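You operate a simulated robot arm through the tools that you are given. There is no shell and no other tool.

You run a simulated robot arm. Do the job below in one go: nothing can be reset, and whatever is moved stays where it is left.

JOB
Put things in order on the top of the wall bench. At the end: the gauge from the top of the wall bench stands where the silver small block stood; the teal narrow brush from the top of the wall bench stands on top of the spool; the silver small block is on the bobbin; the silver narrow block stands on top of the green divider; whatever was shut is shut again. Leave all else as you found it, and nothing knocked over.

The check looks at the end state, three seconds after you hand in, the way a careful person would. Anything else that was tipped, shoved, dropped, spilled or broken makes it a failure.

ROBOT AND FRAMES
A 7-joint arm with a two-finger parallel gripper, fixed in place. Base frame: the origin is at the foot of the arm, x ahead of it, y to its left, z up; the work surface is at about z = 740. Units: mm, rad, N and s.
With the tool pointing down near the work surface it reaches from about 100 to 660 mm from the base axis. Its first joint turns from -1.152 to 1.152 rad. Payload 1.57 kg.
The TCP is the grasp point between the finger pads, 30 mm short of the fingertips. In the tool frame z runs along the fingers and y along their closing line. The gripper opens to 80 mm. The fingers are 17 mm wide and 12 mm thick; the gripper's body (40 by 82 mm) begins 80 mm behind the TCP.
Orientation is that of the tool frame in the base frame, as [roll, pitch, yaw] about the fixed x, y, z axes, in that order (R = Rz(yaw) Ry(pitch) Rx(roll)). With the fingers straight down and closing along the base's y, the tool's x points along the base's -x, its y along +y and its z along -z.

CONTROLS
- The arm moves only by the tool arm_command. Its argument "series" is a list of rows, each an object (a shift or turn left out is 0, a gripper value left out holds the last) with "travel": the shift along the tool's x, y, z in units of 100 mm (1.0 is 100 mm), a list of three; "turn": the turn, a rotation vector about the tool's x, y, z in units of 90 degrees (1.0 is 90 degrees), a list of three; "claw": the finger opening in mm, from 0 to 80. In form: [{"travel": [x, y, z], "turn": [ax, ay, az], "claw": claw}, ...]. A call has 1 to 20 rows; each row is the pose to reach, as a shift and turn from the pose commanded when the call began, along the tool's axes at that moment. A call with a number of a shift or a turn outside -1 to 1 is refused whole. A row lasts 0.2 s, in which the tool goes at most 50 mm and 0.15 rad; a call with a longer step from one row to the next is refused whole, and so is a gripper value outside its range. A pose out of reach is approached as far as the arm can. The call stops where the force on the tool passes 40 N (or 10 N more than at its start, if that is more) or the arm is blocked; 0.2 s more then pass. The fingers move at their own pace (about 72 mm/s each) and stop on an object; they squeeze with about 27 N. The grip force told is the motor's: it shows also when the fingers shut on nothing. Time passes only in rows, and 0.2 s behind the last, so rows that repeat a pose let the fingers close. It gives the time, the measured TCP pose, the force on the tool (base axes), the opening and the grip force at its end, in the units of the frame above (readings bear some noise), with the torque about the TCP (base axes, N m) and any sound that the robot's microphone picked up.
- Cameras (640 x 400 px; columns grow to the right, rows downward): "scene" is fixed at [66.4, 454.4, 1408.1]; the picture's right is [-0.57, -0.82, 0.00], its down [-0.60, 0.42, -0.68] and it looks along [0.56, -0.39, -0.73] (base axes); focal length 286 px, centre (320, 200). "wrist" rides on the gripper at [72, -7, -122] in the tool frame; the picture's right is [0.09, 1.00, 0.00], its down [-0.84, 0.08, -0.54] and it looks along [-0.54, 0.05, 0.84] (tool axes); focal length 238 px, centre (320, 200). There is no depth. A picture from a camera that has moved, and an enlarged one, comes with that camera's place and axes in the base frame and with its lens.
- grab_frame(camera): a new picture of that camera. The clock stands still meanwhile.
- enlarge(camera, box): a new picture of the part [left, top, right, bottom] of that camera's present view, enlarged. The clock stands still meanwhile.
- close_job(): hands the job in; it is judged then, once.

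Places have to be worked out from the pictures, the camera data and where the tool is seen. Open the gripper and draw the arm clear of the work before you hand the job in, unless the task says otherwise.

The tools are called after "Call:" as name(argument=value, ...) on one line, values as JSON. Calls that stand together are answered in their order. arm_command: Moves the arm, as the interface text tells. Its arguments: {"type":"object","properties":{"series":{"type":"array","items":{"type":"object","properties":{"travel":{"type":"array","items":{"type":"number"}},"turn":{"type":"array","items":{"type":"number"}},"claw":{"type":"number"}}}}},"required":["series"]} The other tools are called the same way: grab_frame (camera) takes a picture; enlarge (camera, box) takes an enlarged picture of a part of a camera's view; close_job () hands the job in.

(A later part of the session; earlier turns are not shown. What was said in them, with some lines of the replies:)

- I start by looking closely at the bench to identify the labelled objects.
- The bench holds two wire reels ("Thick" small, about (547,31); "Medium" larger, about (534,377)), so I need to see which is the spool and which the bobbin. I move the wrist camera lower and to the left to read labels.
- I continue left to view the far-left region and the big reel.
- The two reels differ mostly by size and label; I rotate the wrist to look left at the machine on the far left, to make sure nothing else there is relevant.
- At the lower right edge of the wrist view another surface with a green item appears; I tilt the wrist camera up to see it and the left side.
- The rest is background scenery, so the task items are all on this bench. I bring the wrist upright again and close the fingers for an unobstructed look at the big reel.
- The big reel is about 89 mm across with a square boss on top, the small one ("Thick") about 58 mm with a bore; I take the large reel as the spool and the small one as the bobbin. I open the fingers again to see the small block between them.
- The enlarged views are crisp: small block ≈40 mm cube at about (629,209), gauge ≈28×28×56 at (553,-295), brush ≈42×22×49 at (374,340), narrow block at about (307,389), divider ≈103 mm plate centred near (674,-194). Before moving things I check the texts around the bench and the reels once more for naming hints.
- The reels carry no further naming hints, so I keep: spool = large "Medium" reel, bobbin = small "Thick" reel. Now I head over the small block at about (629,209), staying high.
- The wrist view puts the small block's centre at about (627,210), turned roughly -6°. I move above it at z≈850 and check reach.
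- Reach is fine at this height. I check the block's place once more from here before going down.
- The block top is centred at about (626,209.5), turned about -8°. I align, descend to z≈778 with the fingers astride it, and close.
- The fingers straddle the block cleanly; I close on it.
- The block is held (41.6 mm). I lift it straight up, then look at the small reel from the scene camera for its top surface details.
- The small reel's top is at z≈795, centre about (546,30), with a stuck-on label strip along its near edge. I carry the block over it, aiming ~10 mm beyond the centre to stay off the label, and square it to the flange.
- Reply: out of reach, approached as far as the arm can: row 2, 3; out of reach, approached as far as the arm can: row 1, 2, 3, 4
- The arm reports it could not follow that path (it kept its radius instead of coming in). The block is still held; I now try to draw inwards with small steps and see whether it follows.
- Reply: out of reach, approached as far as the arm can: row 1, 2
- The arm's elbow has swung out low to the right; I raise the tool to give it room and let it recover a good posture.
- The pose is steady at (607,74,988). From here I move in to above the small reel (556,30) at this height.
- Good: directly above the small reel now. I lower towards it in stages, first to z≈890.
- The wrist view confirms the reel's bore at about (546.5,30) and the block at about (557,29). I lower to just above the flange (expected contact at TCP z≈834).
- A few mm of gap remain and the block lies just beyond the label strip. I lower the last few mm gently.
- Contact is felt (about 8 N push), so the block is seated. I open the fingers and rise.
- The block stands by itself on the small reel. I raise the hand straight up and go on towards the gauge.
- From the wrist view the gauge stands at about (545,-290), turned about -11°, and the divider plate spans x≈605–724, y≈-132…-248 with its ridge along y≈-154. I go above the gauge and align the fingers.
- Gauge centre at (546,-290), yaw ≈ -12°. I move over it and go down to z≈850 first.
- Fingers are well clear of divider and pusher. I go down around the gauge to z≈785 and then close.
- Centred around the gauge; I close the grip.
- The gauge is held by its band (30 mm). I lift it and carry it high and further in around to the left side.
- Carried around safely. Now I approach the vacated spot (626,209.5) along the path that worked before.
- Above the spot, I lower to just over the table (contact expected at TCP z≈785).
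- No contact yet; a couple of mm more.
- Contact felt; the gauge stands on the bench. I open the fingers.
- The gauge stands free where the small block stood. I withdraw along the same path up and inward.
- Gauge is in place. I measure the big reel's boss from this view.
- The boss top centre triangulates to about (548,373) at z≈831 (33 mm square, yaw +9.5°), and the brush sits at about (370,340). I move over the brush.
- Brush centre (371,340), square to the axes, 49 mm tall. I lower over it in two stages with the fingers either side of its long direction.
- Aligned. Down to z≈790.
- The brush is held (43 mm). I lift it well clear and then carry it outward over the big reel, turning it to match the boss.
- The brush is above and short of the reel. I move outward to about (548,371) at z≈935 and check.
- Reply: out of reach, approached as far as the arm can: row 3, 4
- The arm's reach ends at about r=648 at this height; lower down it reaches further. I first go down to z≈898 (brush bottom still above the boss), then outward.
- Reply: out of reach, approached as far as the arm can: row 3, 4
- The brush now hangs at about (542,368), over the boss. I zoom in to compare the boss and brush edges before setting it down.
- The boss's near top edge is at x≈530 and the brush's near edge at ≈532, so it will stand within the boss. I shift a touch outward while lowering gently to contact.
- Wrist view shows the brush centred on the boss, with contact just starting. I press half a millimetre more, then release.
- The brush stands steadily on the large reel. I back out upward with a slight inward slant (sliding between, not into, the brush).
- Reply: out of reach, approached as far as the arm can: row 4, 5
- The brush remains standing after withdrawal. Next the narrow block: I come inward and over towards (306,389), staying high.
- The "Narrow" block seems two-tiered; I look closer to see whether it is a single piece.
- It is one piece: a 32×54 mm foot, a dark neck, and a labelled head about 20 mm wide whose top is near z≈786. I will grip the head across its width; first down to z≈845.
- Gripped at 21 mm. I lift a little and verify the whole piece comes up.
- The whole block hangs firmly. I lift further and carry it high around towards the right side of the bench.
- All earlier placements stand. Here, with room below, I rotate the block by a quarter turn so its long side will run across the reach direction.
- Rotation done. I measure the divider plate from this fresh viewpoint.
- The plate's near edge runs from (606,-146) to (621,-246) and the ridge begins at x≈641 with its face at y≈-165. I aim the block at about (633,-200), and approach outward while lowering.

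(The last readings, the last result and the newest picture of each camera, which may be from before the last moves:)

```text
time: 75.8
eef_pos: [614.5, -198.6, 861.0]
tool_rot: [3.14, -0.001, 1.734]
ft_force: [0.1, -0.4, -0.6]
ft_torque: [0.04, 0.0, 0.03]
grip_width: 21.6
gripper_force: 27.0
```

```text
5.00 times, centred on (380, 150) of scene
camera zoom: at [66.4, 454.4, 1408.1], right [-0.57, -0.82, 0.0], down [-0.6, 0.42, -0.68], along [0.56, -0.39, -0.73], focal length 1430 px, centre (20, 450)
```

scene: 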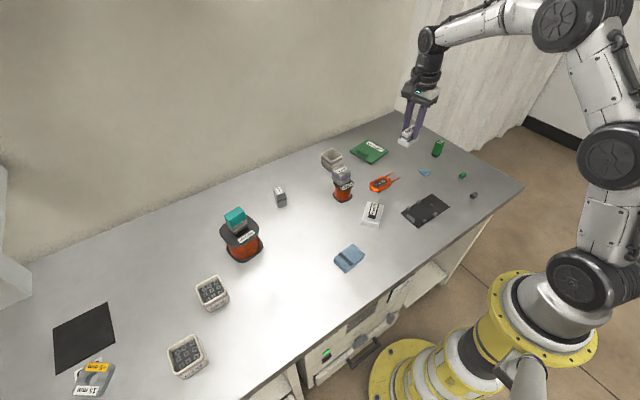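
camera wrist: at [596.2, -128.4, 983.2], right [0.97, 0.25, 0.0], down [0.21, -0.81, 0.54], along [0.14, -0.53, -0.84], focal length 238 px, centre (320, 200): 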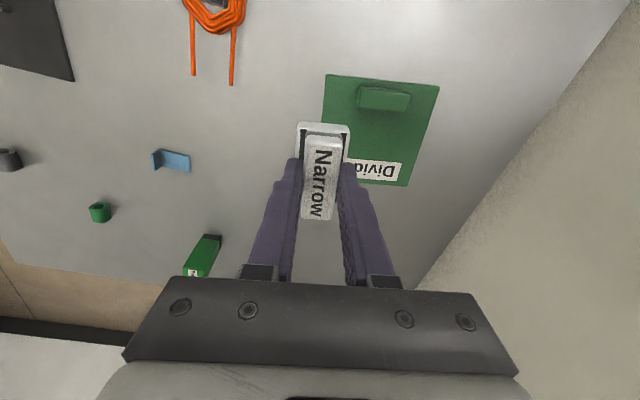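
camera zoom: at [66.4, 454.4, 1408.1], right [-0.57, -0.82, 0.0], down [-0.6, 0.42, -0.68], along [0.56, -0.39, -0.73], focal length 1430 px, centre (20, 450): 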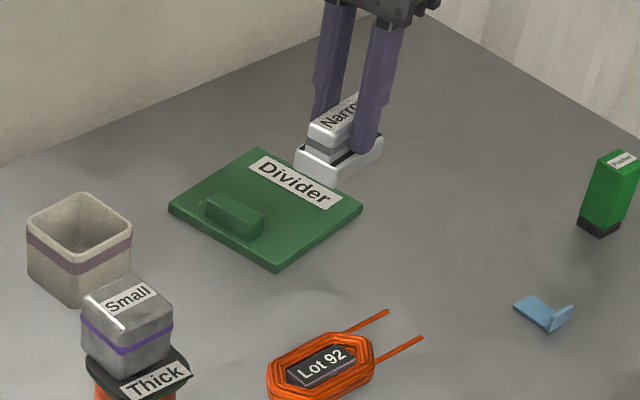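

Call:
arm_command(series=[{"travel": [-0.01, 0.05, 0.15]}, {"travel": [-0.025, 0.1, 0.2]}, {"travel": [-0.045, 0.185, 0.26]}, {"travel": [-0.045, 0.185, 0.26]}])

Call:
enlarge(camera="wrist", box=[260, 60, 460, 220])

Call:
enlarge(camera="scene", box=[335, 115, 405, 175])

```text
time: 76.8
eef_pos: [632.2, -198.2, 835.3]
tool_rot: [3.141, 0.0, 1.733]
ft_force: [-0.3, -0.7, -2.1]
ft_torque: [-0.01, -0.01, -0.01]
grip_width: 21.4
gripper_force: 26.7
```

```text
2.50 times, centred on (360, 140) of wrist
camera zoom: at [614.6, -128.7, 956.8], right [0.97, 0.25, 0.0], down [0.21, -0.81, 0.54], along [0.14, -0.53, -0.84], focal length 596 px, centre (220, 350)
```

zoom: 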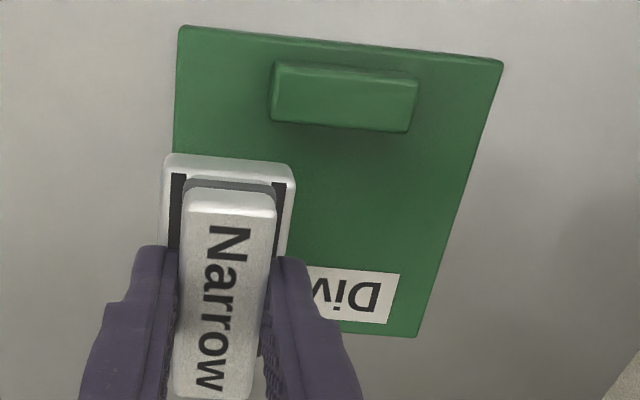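

```text
6.67 times, centred on (370, 145) of scene
camera zoom: at [66.4, 454.4, 1408.1], right [-0.57, -0.82, 0.0], down [-0.6, 0.42, -0.68], along [0.56, -0.39, -0.73], focal length 1907 px, centre (-13, 567)
```

zoom: 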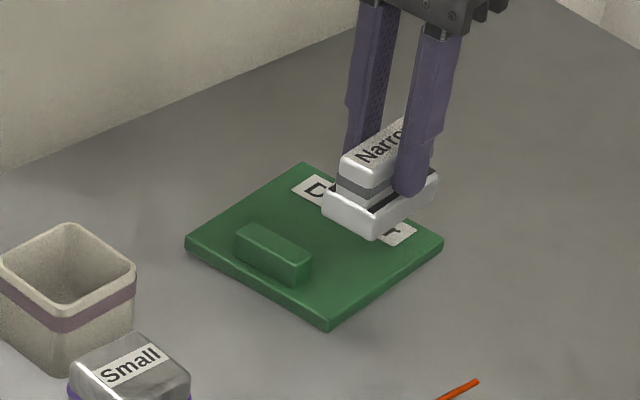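

The block now overhangs nothing: its foot is ~2 mm inside the near edge, but only ~3.5 mm from the ridge. I shift 4 mm away from the ridge while lowering a bit, then recheck.

Call:
arm_command(series=[{"travel": [-0.036, 0.004, 0.05]}, {"travel": [-0.036, 0.004, 0.14]}, {"travel": [-0.036, 0.004, 0.2]}, {"travel": [-0.036, 0.004, 0.2]}])

Call:
enlarge(camera="wrist", box=[260, 60, 460, 220])

Call:
enlarge(camera="scene", box=[340, 120, 400, 170])

```text
time: 77.8
eef_pos: [632.0, -201.7, 814.0]
tool_rot: [3.141, 0.003, 1.733]
ft_force: [0.5, 0.0, -1.8]
ft_torque: [0.04, -0.02, -0.03]
grip_width: 21.6
gripper_force: 26.9
out of reach, approached as far as the arm can: row 1, 3
```

```text
2.50 times, centred on (360, 140) of wrist
camera zoom: at [614.7, -132.0, 936.8], right [0.97, 0.25, 0.0], down [0.21, -0.81, 0.54], along [0.14, -0.53, -0.84], focal length 596 px, centre (220, 350)
```

zoom: 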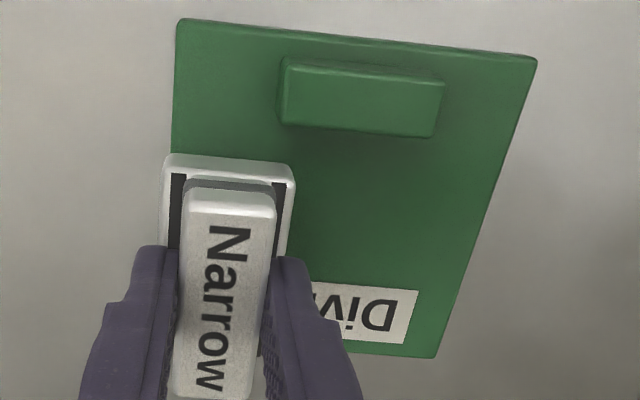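

```text
8.00 times, centred on (370, 145) of scene
camera zoom: at [66.4, 454.4, 1408.1], right [-0.57, -0.82, 0.0], down [-0.6, 0.42, -0.68], along [0.56, -0.39, -0.73], focal length 2288 px, centre (-80, 640)
```

zoom: 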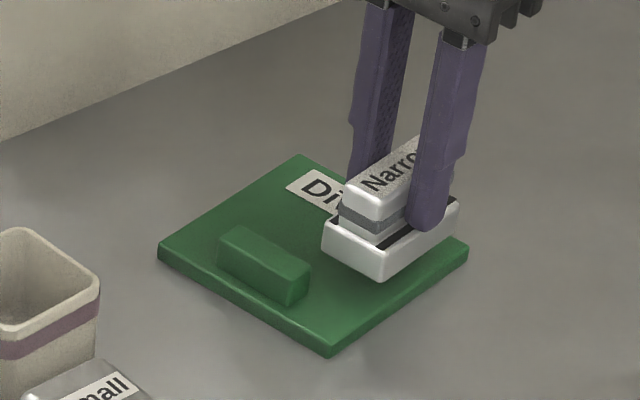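

At the limit of reach but in position: (632,-202). I lower to just above the plate (contact expected near TCP z≈797).

Call:
arm_command(series=[{"travel": [0, 0, 0.04]}, {"travel": [0, 0, 0.08]}, {"travel": [0, 0, 0.11]}, {"travel": [0, 0, 0.11]}])

Call:
enlarge(camera="wrist", box=[260, 60, 460, 220])

Call:
enlarge(camera="scene", box=[340, 120, 400, 170])

```text
time: 78.8
eef_pos: [632.7, -200.8, 804.5]
tool_rot: [-3.142, 0.003, 1.732]
ft_force: [0.6, 0.5, -1.7]
ft_torque: [-0.01, -0.03, 0.02]
grip_width: 21.4
gripper_force: 26.6
out of reach, approached as far as the arm can: row 1, 2
```

```text
2.50 times, centred on (360, 140) of wrist
camera zoom: at [615.1, -131.4, 926.4], right [0.97, 0.25, 0.0], down [0.21, -0.81, 0.54], along [0.14, -0.53, -0.84], focal length 596 px, centre (220, 350)
```

zoom: 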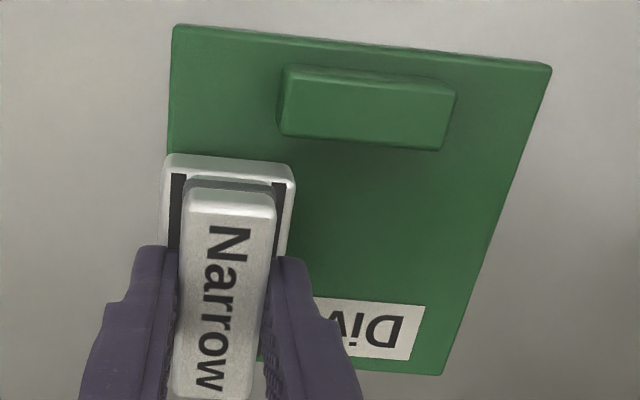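

```text
8.00 times, centred on (370, 145) of scene
camera zoom: at [66.4, 454.4, 1408.1], right [-0.57, -0.82, 0.0], down [-0.6, 0.42, -0.68], along [0.56, -0.39, -0.73], focal length 2288 px, centre (-80, 640)
```

zoom: 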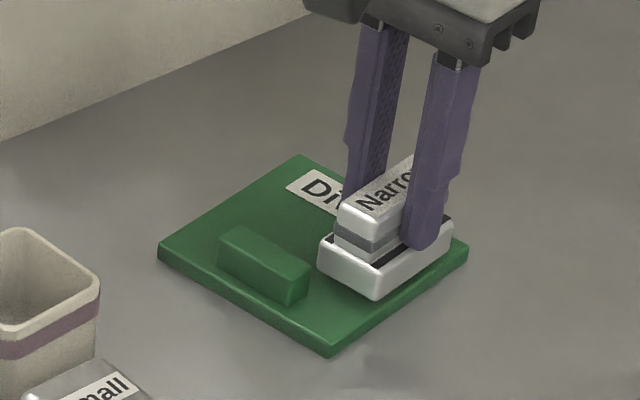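

The foot lies inside the plate edge and ~6 mm clear of the ridge. I lower the last millimetres to contact.

Call:
arm_command(series=[{"travel": [0, 0, 0.02]}, {"travel": [0, 0, 0.04]}, {"travel": [0, 0, 0.055]}])

Call:
arm_command(series=[{"travel": [0, 0, 0.01]}, {"travel": [0, 0, 0.015]}])

Call:
enlarge(camera="scene", box=[340, 120, 400, 170])

```text
time: 79.6
eef_pos: [631.4, -201.3, 798.8]
tool_rot: [3.141, 0.001, 1.734]
ft_force: [-0.5, -0.2, 1.0]
ft_torque: [0.05, 0.11, -0.02]
grip_width: 21.6
gripper_force: 27.0
out of reach, approached as far as the arm can: row 1, 2, 3
```

```text
time: 80.2
eef_pos: [631.2, -201.6, 799.4]
tool_rot: [3.138, 0.001, 1.733]
ft_force: [-4.5, 1.1, 11.3]
ft_torque: [0.2, 0.25, 0.02]
grip_width: 21.7
gripper_force: 26.9
```

```text
8.00 times, centred on (370, 145) of scene
camera zoom: at [66.1, 454.5, 1408.1], right [-0.57, -0.82, 0.0], down [-0.6, 0.42, -0.68], along [0.56, -0.39, -0.73], focal length 2288 px, centre (-80, 640)
```

zoom: 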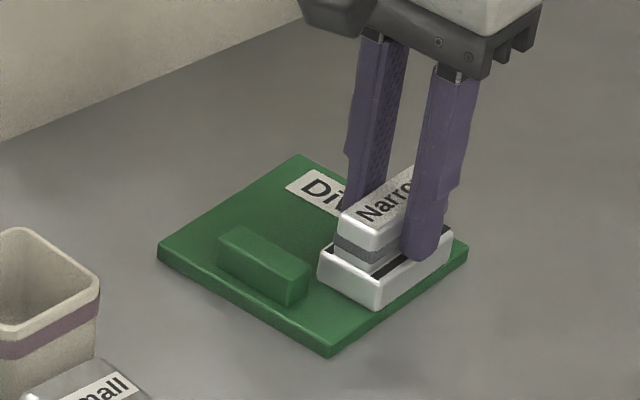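

Firm contact (≈13 N). I ease off slightly and open the fingers.

Call:
arm_command(series=[{"travel": [0, 0, -0.006]}, {"travel": [0, 0, -0.006], "claw": 30}, {"travel": [0, 0, -0.006], "claw": 45}, {"travel": [0, 0, -0.006], "claw": 45}])

Call:
enlarge(camera="scene", box=[340, 120, 400, 170])

Call:
enlarge(camera="wrist", box=[240, 60, 460, 230])

```text
time: 81.2
eef_pos: [629.4, -200.1, 795.1]
tool_rot: [-3.141, 0.0, 1.733]
ft_force: [0.3, 0.3, 0.2]
ft_torque: [-0.03, 0.02, 0.01]
grip_width: 44.9
gripper_force: 0.0
```

```text
8.00 times, centred on (370, 145) of scene
camera zoom: at [66.4, 454.4, 1408.1], right [-0.57, -0.82, 0.0], down [-0.6, 0.42, -0.68], along [0.56, -0.39, -0.73], focal length 2288 px, centre (-80, 640)
```

zoom: 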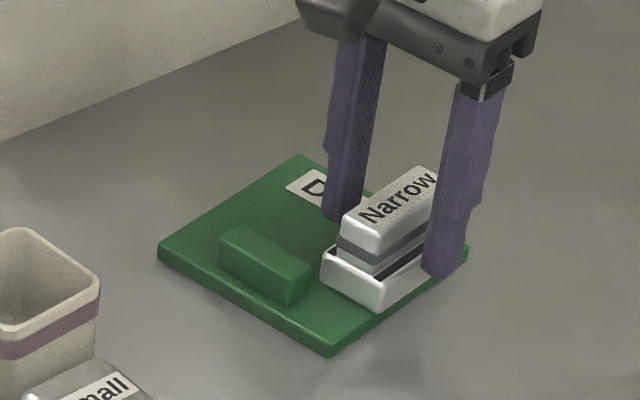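

```text
2.35 times, centred on (350, 145) of wrist
camera zoom: at [613.3, -131.2, 918.6], right [0.97, 0.25, 0.0], down [0.21, -0.81, 0.54], along [0.14, -0.52, -0.84], focal length 561 px, centre (249, 329)
```

zoom: 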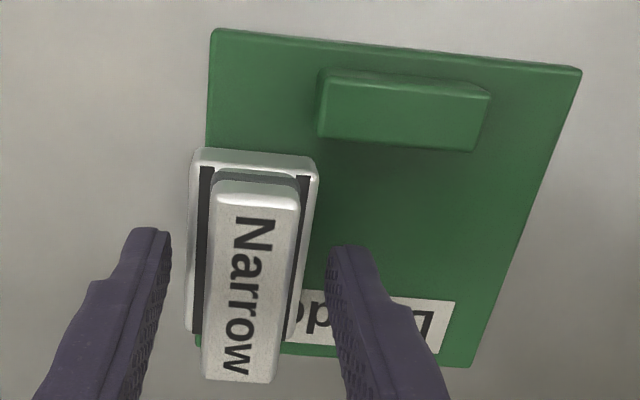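

The block stands upright on the divider plate. I rise straight up between, then withdraw inward.

Call:
arm_command(series=[{"travel": [0, 0, -0.1]}, {"travel": [0, 0, -0.25]}, {"travel": [0, 0, -0.42]}, {"travel": [0, 0, -0.42]}])

Call:
enlarge(camera="scene", box=[340, 120, 400, 170])

```text
time: 82.2
eef_pos: [631.5, -200.3, 839.2]
tool_rot: [3.142, 0.002, 1.732]
ft_force: [-0.9, 0.6, -0.5]
ft_torque: [-0.02, -0.03, 0.01]
grip_width: 44.8
gripper_force: 0.1
```

```text
8.00 times, centred on (370, 145) of scene
camera zoom: at [66.4, 454.4, 1408.1], right [-0.57, -0.82, 0.0], down [-0.6, 0.42, -0.68], along [0.56, -0.39, -0.73], focal length 2288 px, centre (-80, 640)
```

zoom: 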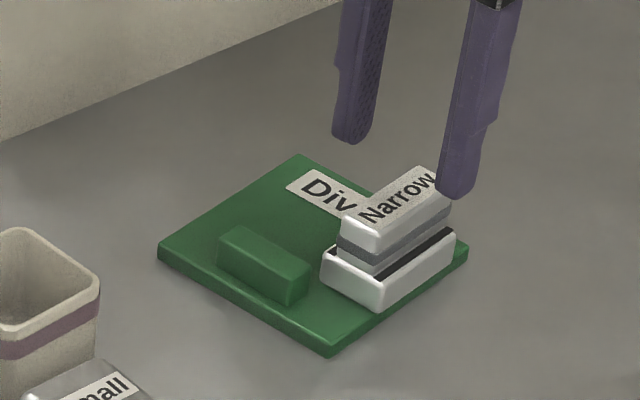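

Withdrawing inward and up.

Call:
arm_command(series=[{"travel": [0.05, -0.15, -0.25]}, {"travel": [0.15, -0.4, -0.45]}, {"travel": [0.333, -0.675, -0.61]}, {"travel": [0.333, -0.675, -0.61]}])

Call:
arm_command(series=[{"travel": [0.1, -0.3, -0.25]}, {"travel": [0.2, -0.6, -0.5]}, {"travel": [0.3, -0.9, -0.8]}, {"travel": [0.3, -0.9, -0.8]}])

Call:
grab_frame(camera="scene")

Call:
grab_frame(camera="wrist")

```text
time: 83.2
eef_pos: [559.0, -179.5, 900.3]
tool_rot: [3.142, 0.003, 1.734]
ft_force: [-0.3, 0.3, 0.8]
ft_torque: [0.01, 0.02, -0.01]
grip_width: 45.1
gripper_force: 0.1
```

```text
time: 84.2
eef_pos: [465.1, -165.2, 980.4]
tool_rot: [3.142, 0.0, 1.732]
ft_force: [-0.8, -0.8, -0.5]
ft_torque: [-0.01, 0.02, 0.0]
grip_width: 44.7
gripper_force: 0.2
```

```text
taken
```

scene: 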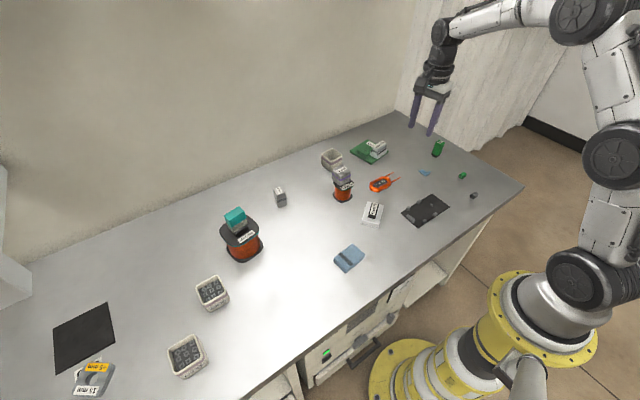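

```text
taken
camera wrist: at [447.7, -94.5, 1102.5], right [0.97, 0.25, 0.0], down [0.21, -0.81, 0.54], along [0.14, -0.53, -0.84], focal length 238 px, centre (320, 200)
```

wrist: 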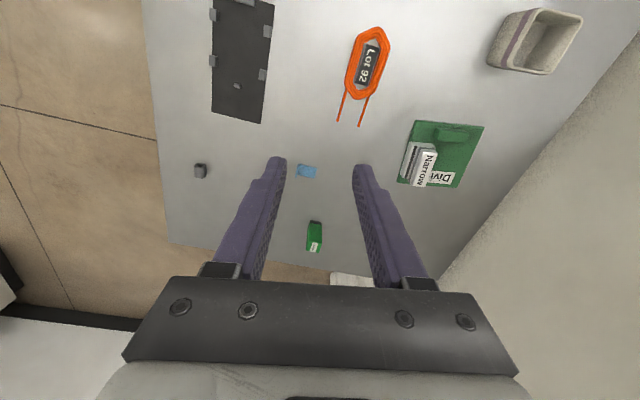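

Everything appears in place. I inspect each placement closely.

Call:
enlarge(camera="wrist", box=[385, 105, 495, 200])

Call:
enlarge(camera="scene", box=[315, 130, 395, 215])

Call:
enlarge(camera="scene", box=[210, 175, 300, 270])

Call:
enlarge(camera="scene", box=[340, 120, 400, 170])

```text
4.21 times, centred on (440, 152) of wrist
camera zoom: at [447.7, -94.5, 1102.5], right [0.97, 0.25, 0.0], down [0.21, -0.81, 0.54], along [0.14, -0.53, -0.84], focal length 1004 px, centre (-185, 400)
```

zoom: 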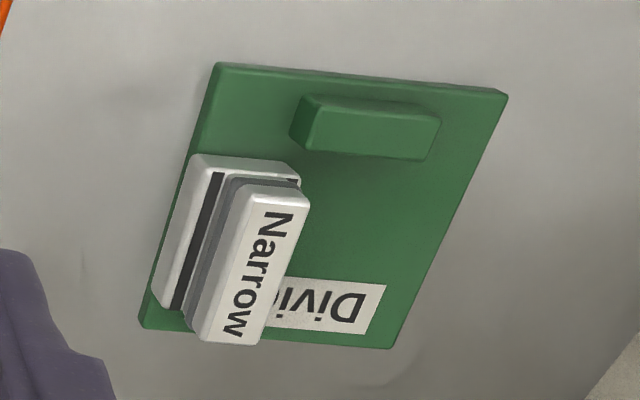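

```text
4.71 times, centred on (355, 172) of scene
camera zoom: at [66.3, 454.4, 1408.1], right [-0.57, -0.82, 0.0], down [-0.6, 0.42, -0.68], along [0.56, -0.39, -0.73], focal length 1346 px, centre (155, 329)
```

zoom: 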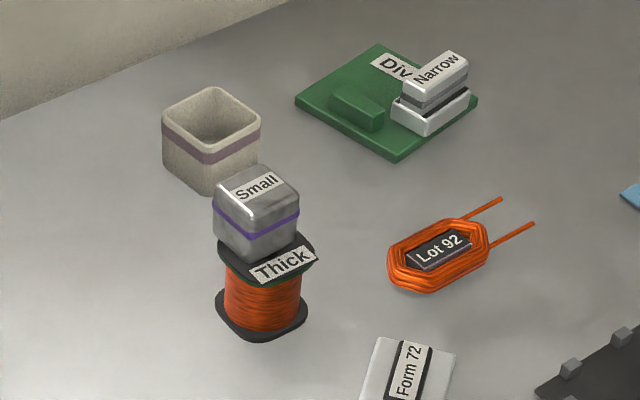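

```text
4.21 times, centred on (255, 222) of scene
camera zoom: at [66.3, 454.4, 1408.1], right [-0.57, -0.82, 0.0], down [-0.6, 0.42, -0.68], along [0.56, -0.39, -0.73], focal length 1204 px, centre (594, 105)
```

zoom: 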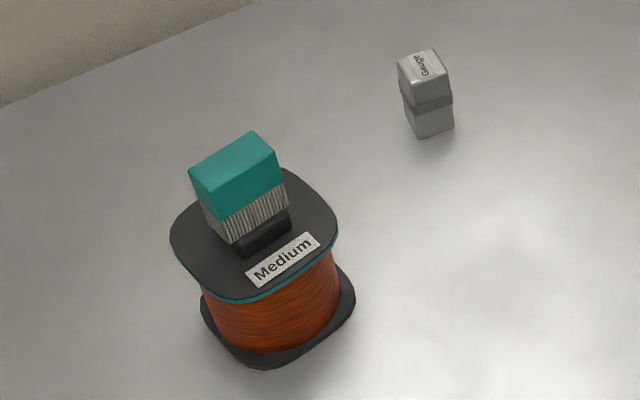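

```text
8.00 times, centred on (370, 145) of scene
camera zoom: at [66.3, 454.4, 1408.1], right [-0.57, -0.82, 0.0], down [-0.6, 0.42, -0.68], along [0.56, -0.39, -0.73], focal length 2288 px, centre (-80, 640)
```

zoom: 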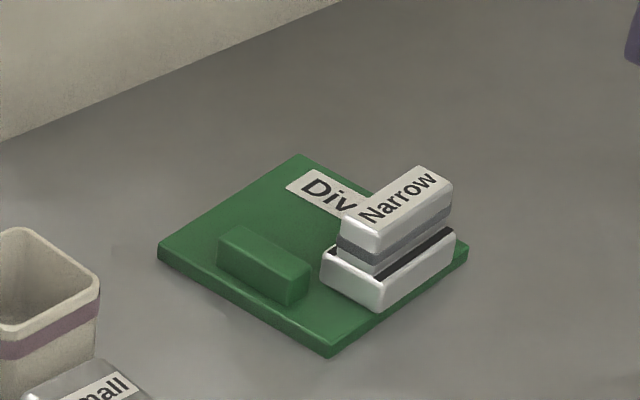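

All four items stand where required and the rest of the bench looks unchanged. I open the gripper fully and draw the arm up clear of the work.

Call:
arm_command(series=[{"travel": [0.1, -0.1, -0.3], "claw": 80}, {"travel": [0.2, -0.2, -0.6], "claw": 80}, {"travel": [0.3, -0.3, -1.0], "claw": 80}, {"travel": [0.3, -0.3, -1.0], "claw": 80}])

Call:
grab_frame(camera="scene")

```text
time: 85.2
eef_pos: [430.2, -139.9, 1080.8]
tool_rot: [3.141, 0.0, 1.732]
ft_force: [0.4, -0.1, -0.3]
ft_torque: [0.01, 0.0, 0.0]
grip_width: 80.0
gripper_force: 0.2
```

```text
taken
```

scene: 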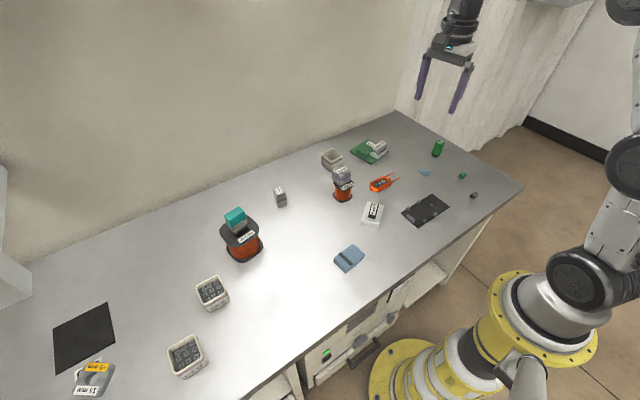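

The arm is clear, the gripper is open, and everything stands: the gauge on the small block's old spot, the brush on the large spool, the small block on the bobbin and the narrow block on the divider. Nothing was ever opened, so nothing needs shutting. I hand in the job.

Call:
close_job()

```text
The job is handed in.
```

I placed all four items and handed the job in. One placement rests on a guess about which reel is the spool and which is the bobbin.

- **Gauge:** it stands where the silver small block stood, at about (627, 209).
- **Teal narrow brush:** it stands on the raised square boss on top of the large reel labelled "Medium", which I took to be the spool. It overhangs the boss by about 5 mm at each end.
- **Silver small block:** it is on the small reel labelled "Thick", which I took to be the bobbin. I set it about 10 mm off centre to keep it off the raised label strip.
- **Silver narrow block:** it stands on the green divider, with its near side level with the plate's near edge to within about 1 mm. That was as far out as the arm could reach.

**Spool or bobbin:** neither reel is marked with those words, so I went by size and took the larger as the spool. If it is the other way round, the brush and the small block are on the wrong reels.

I opened nothing, so nothing needed shutting. In the last pictures everything else is where it was and nothing has tipped. The gripper is open and the arm is drawn clear.
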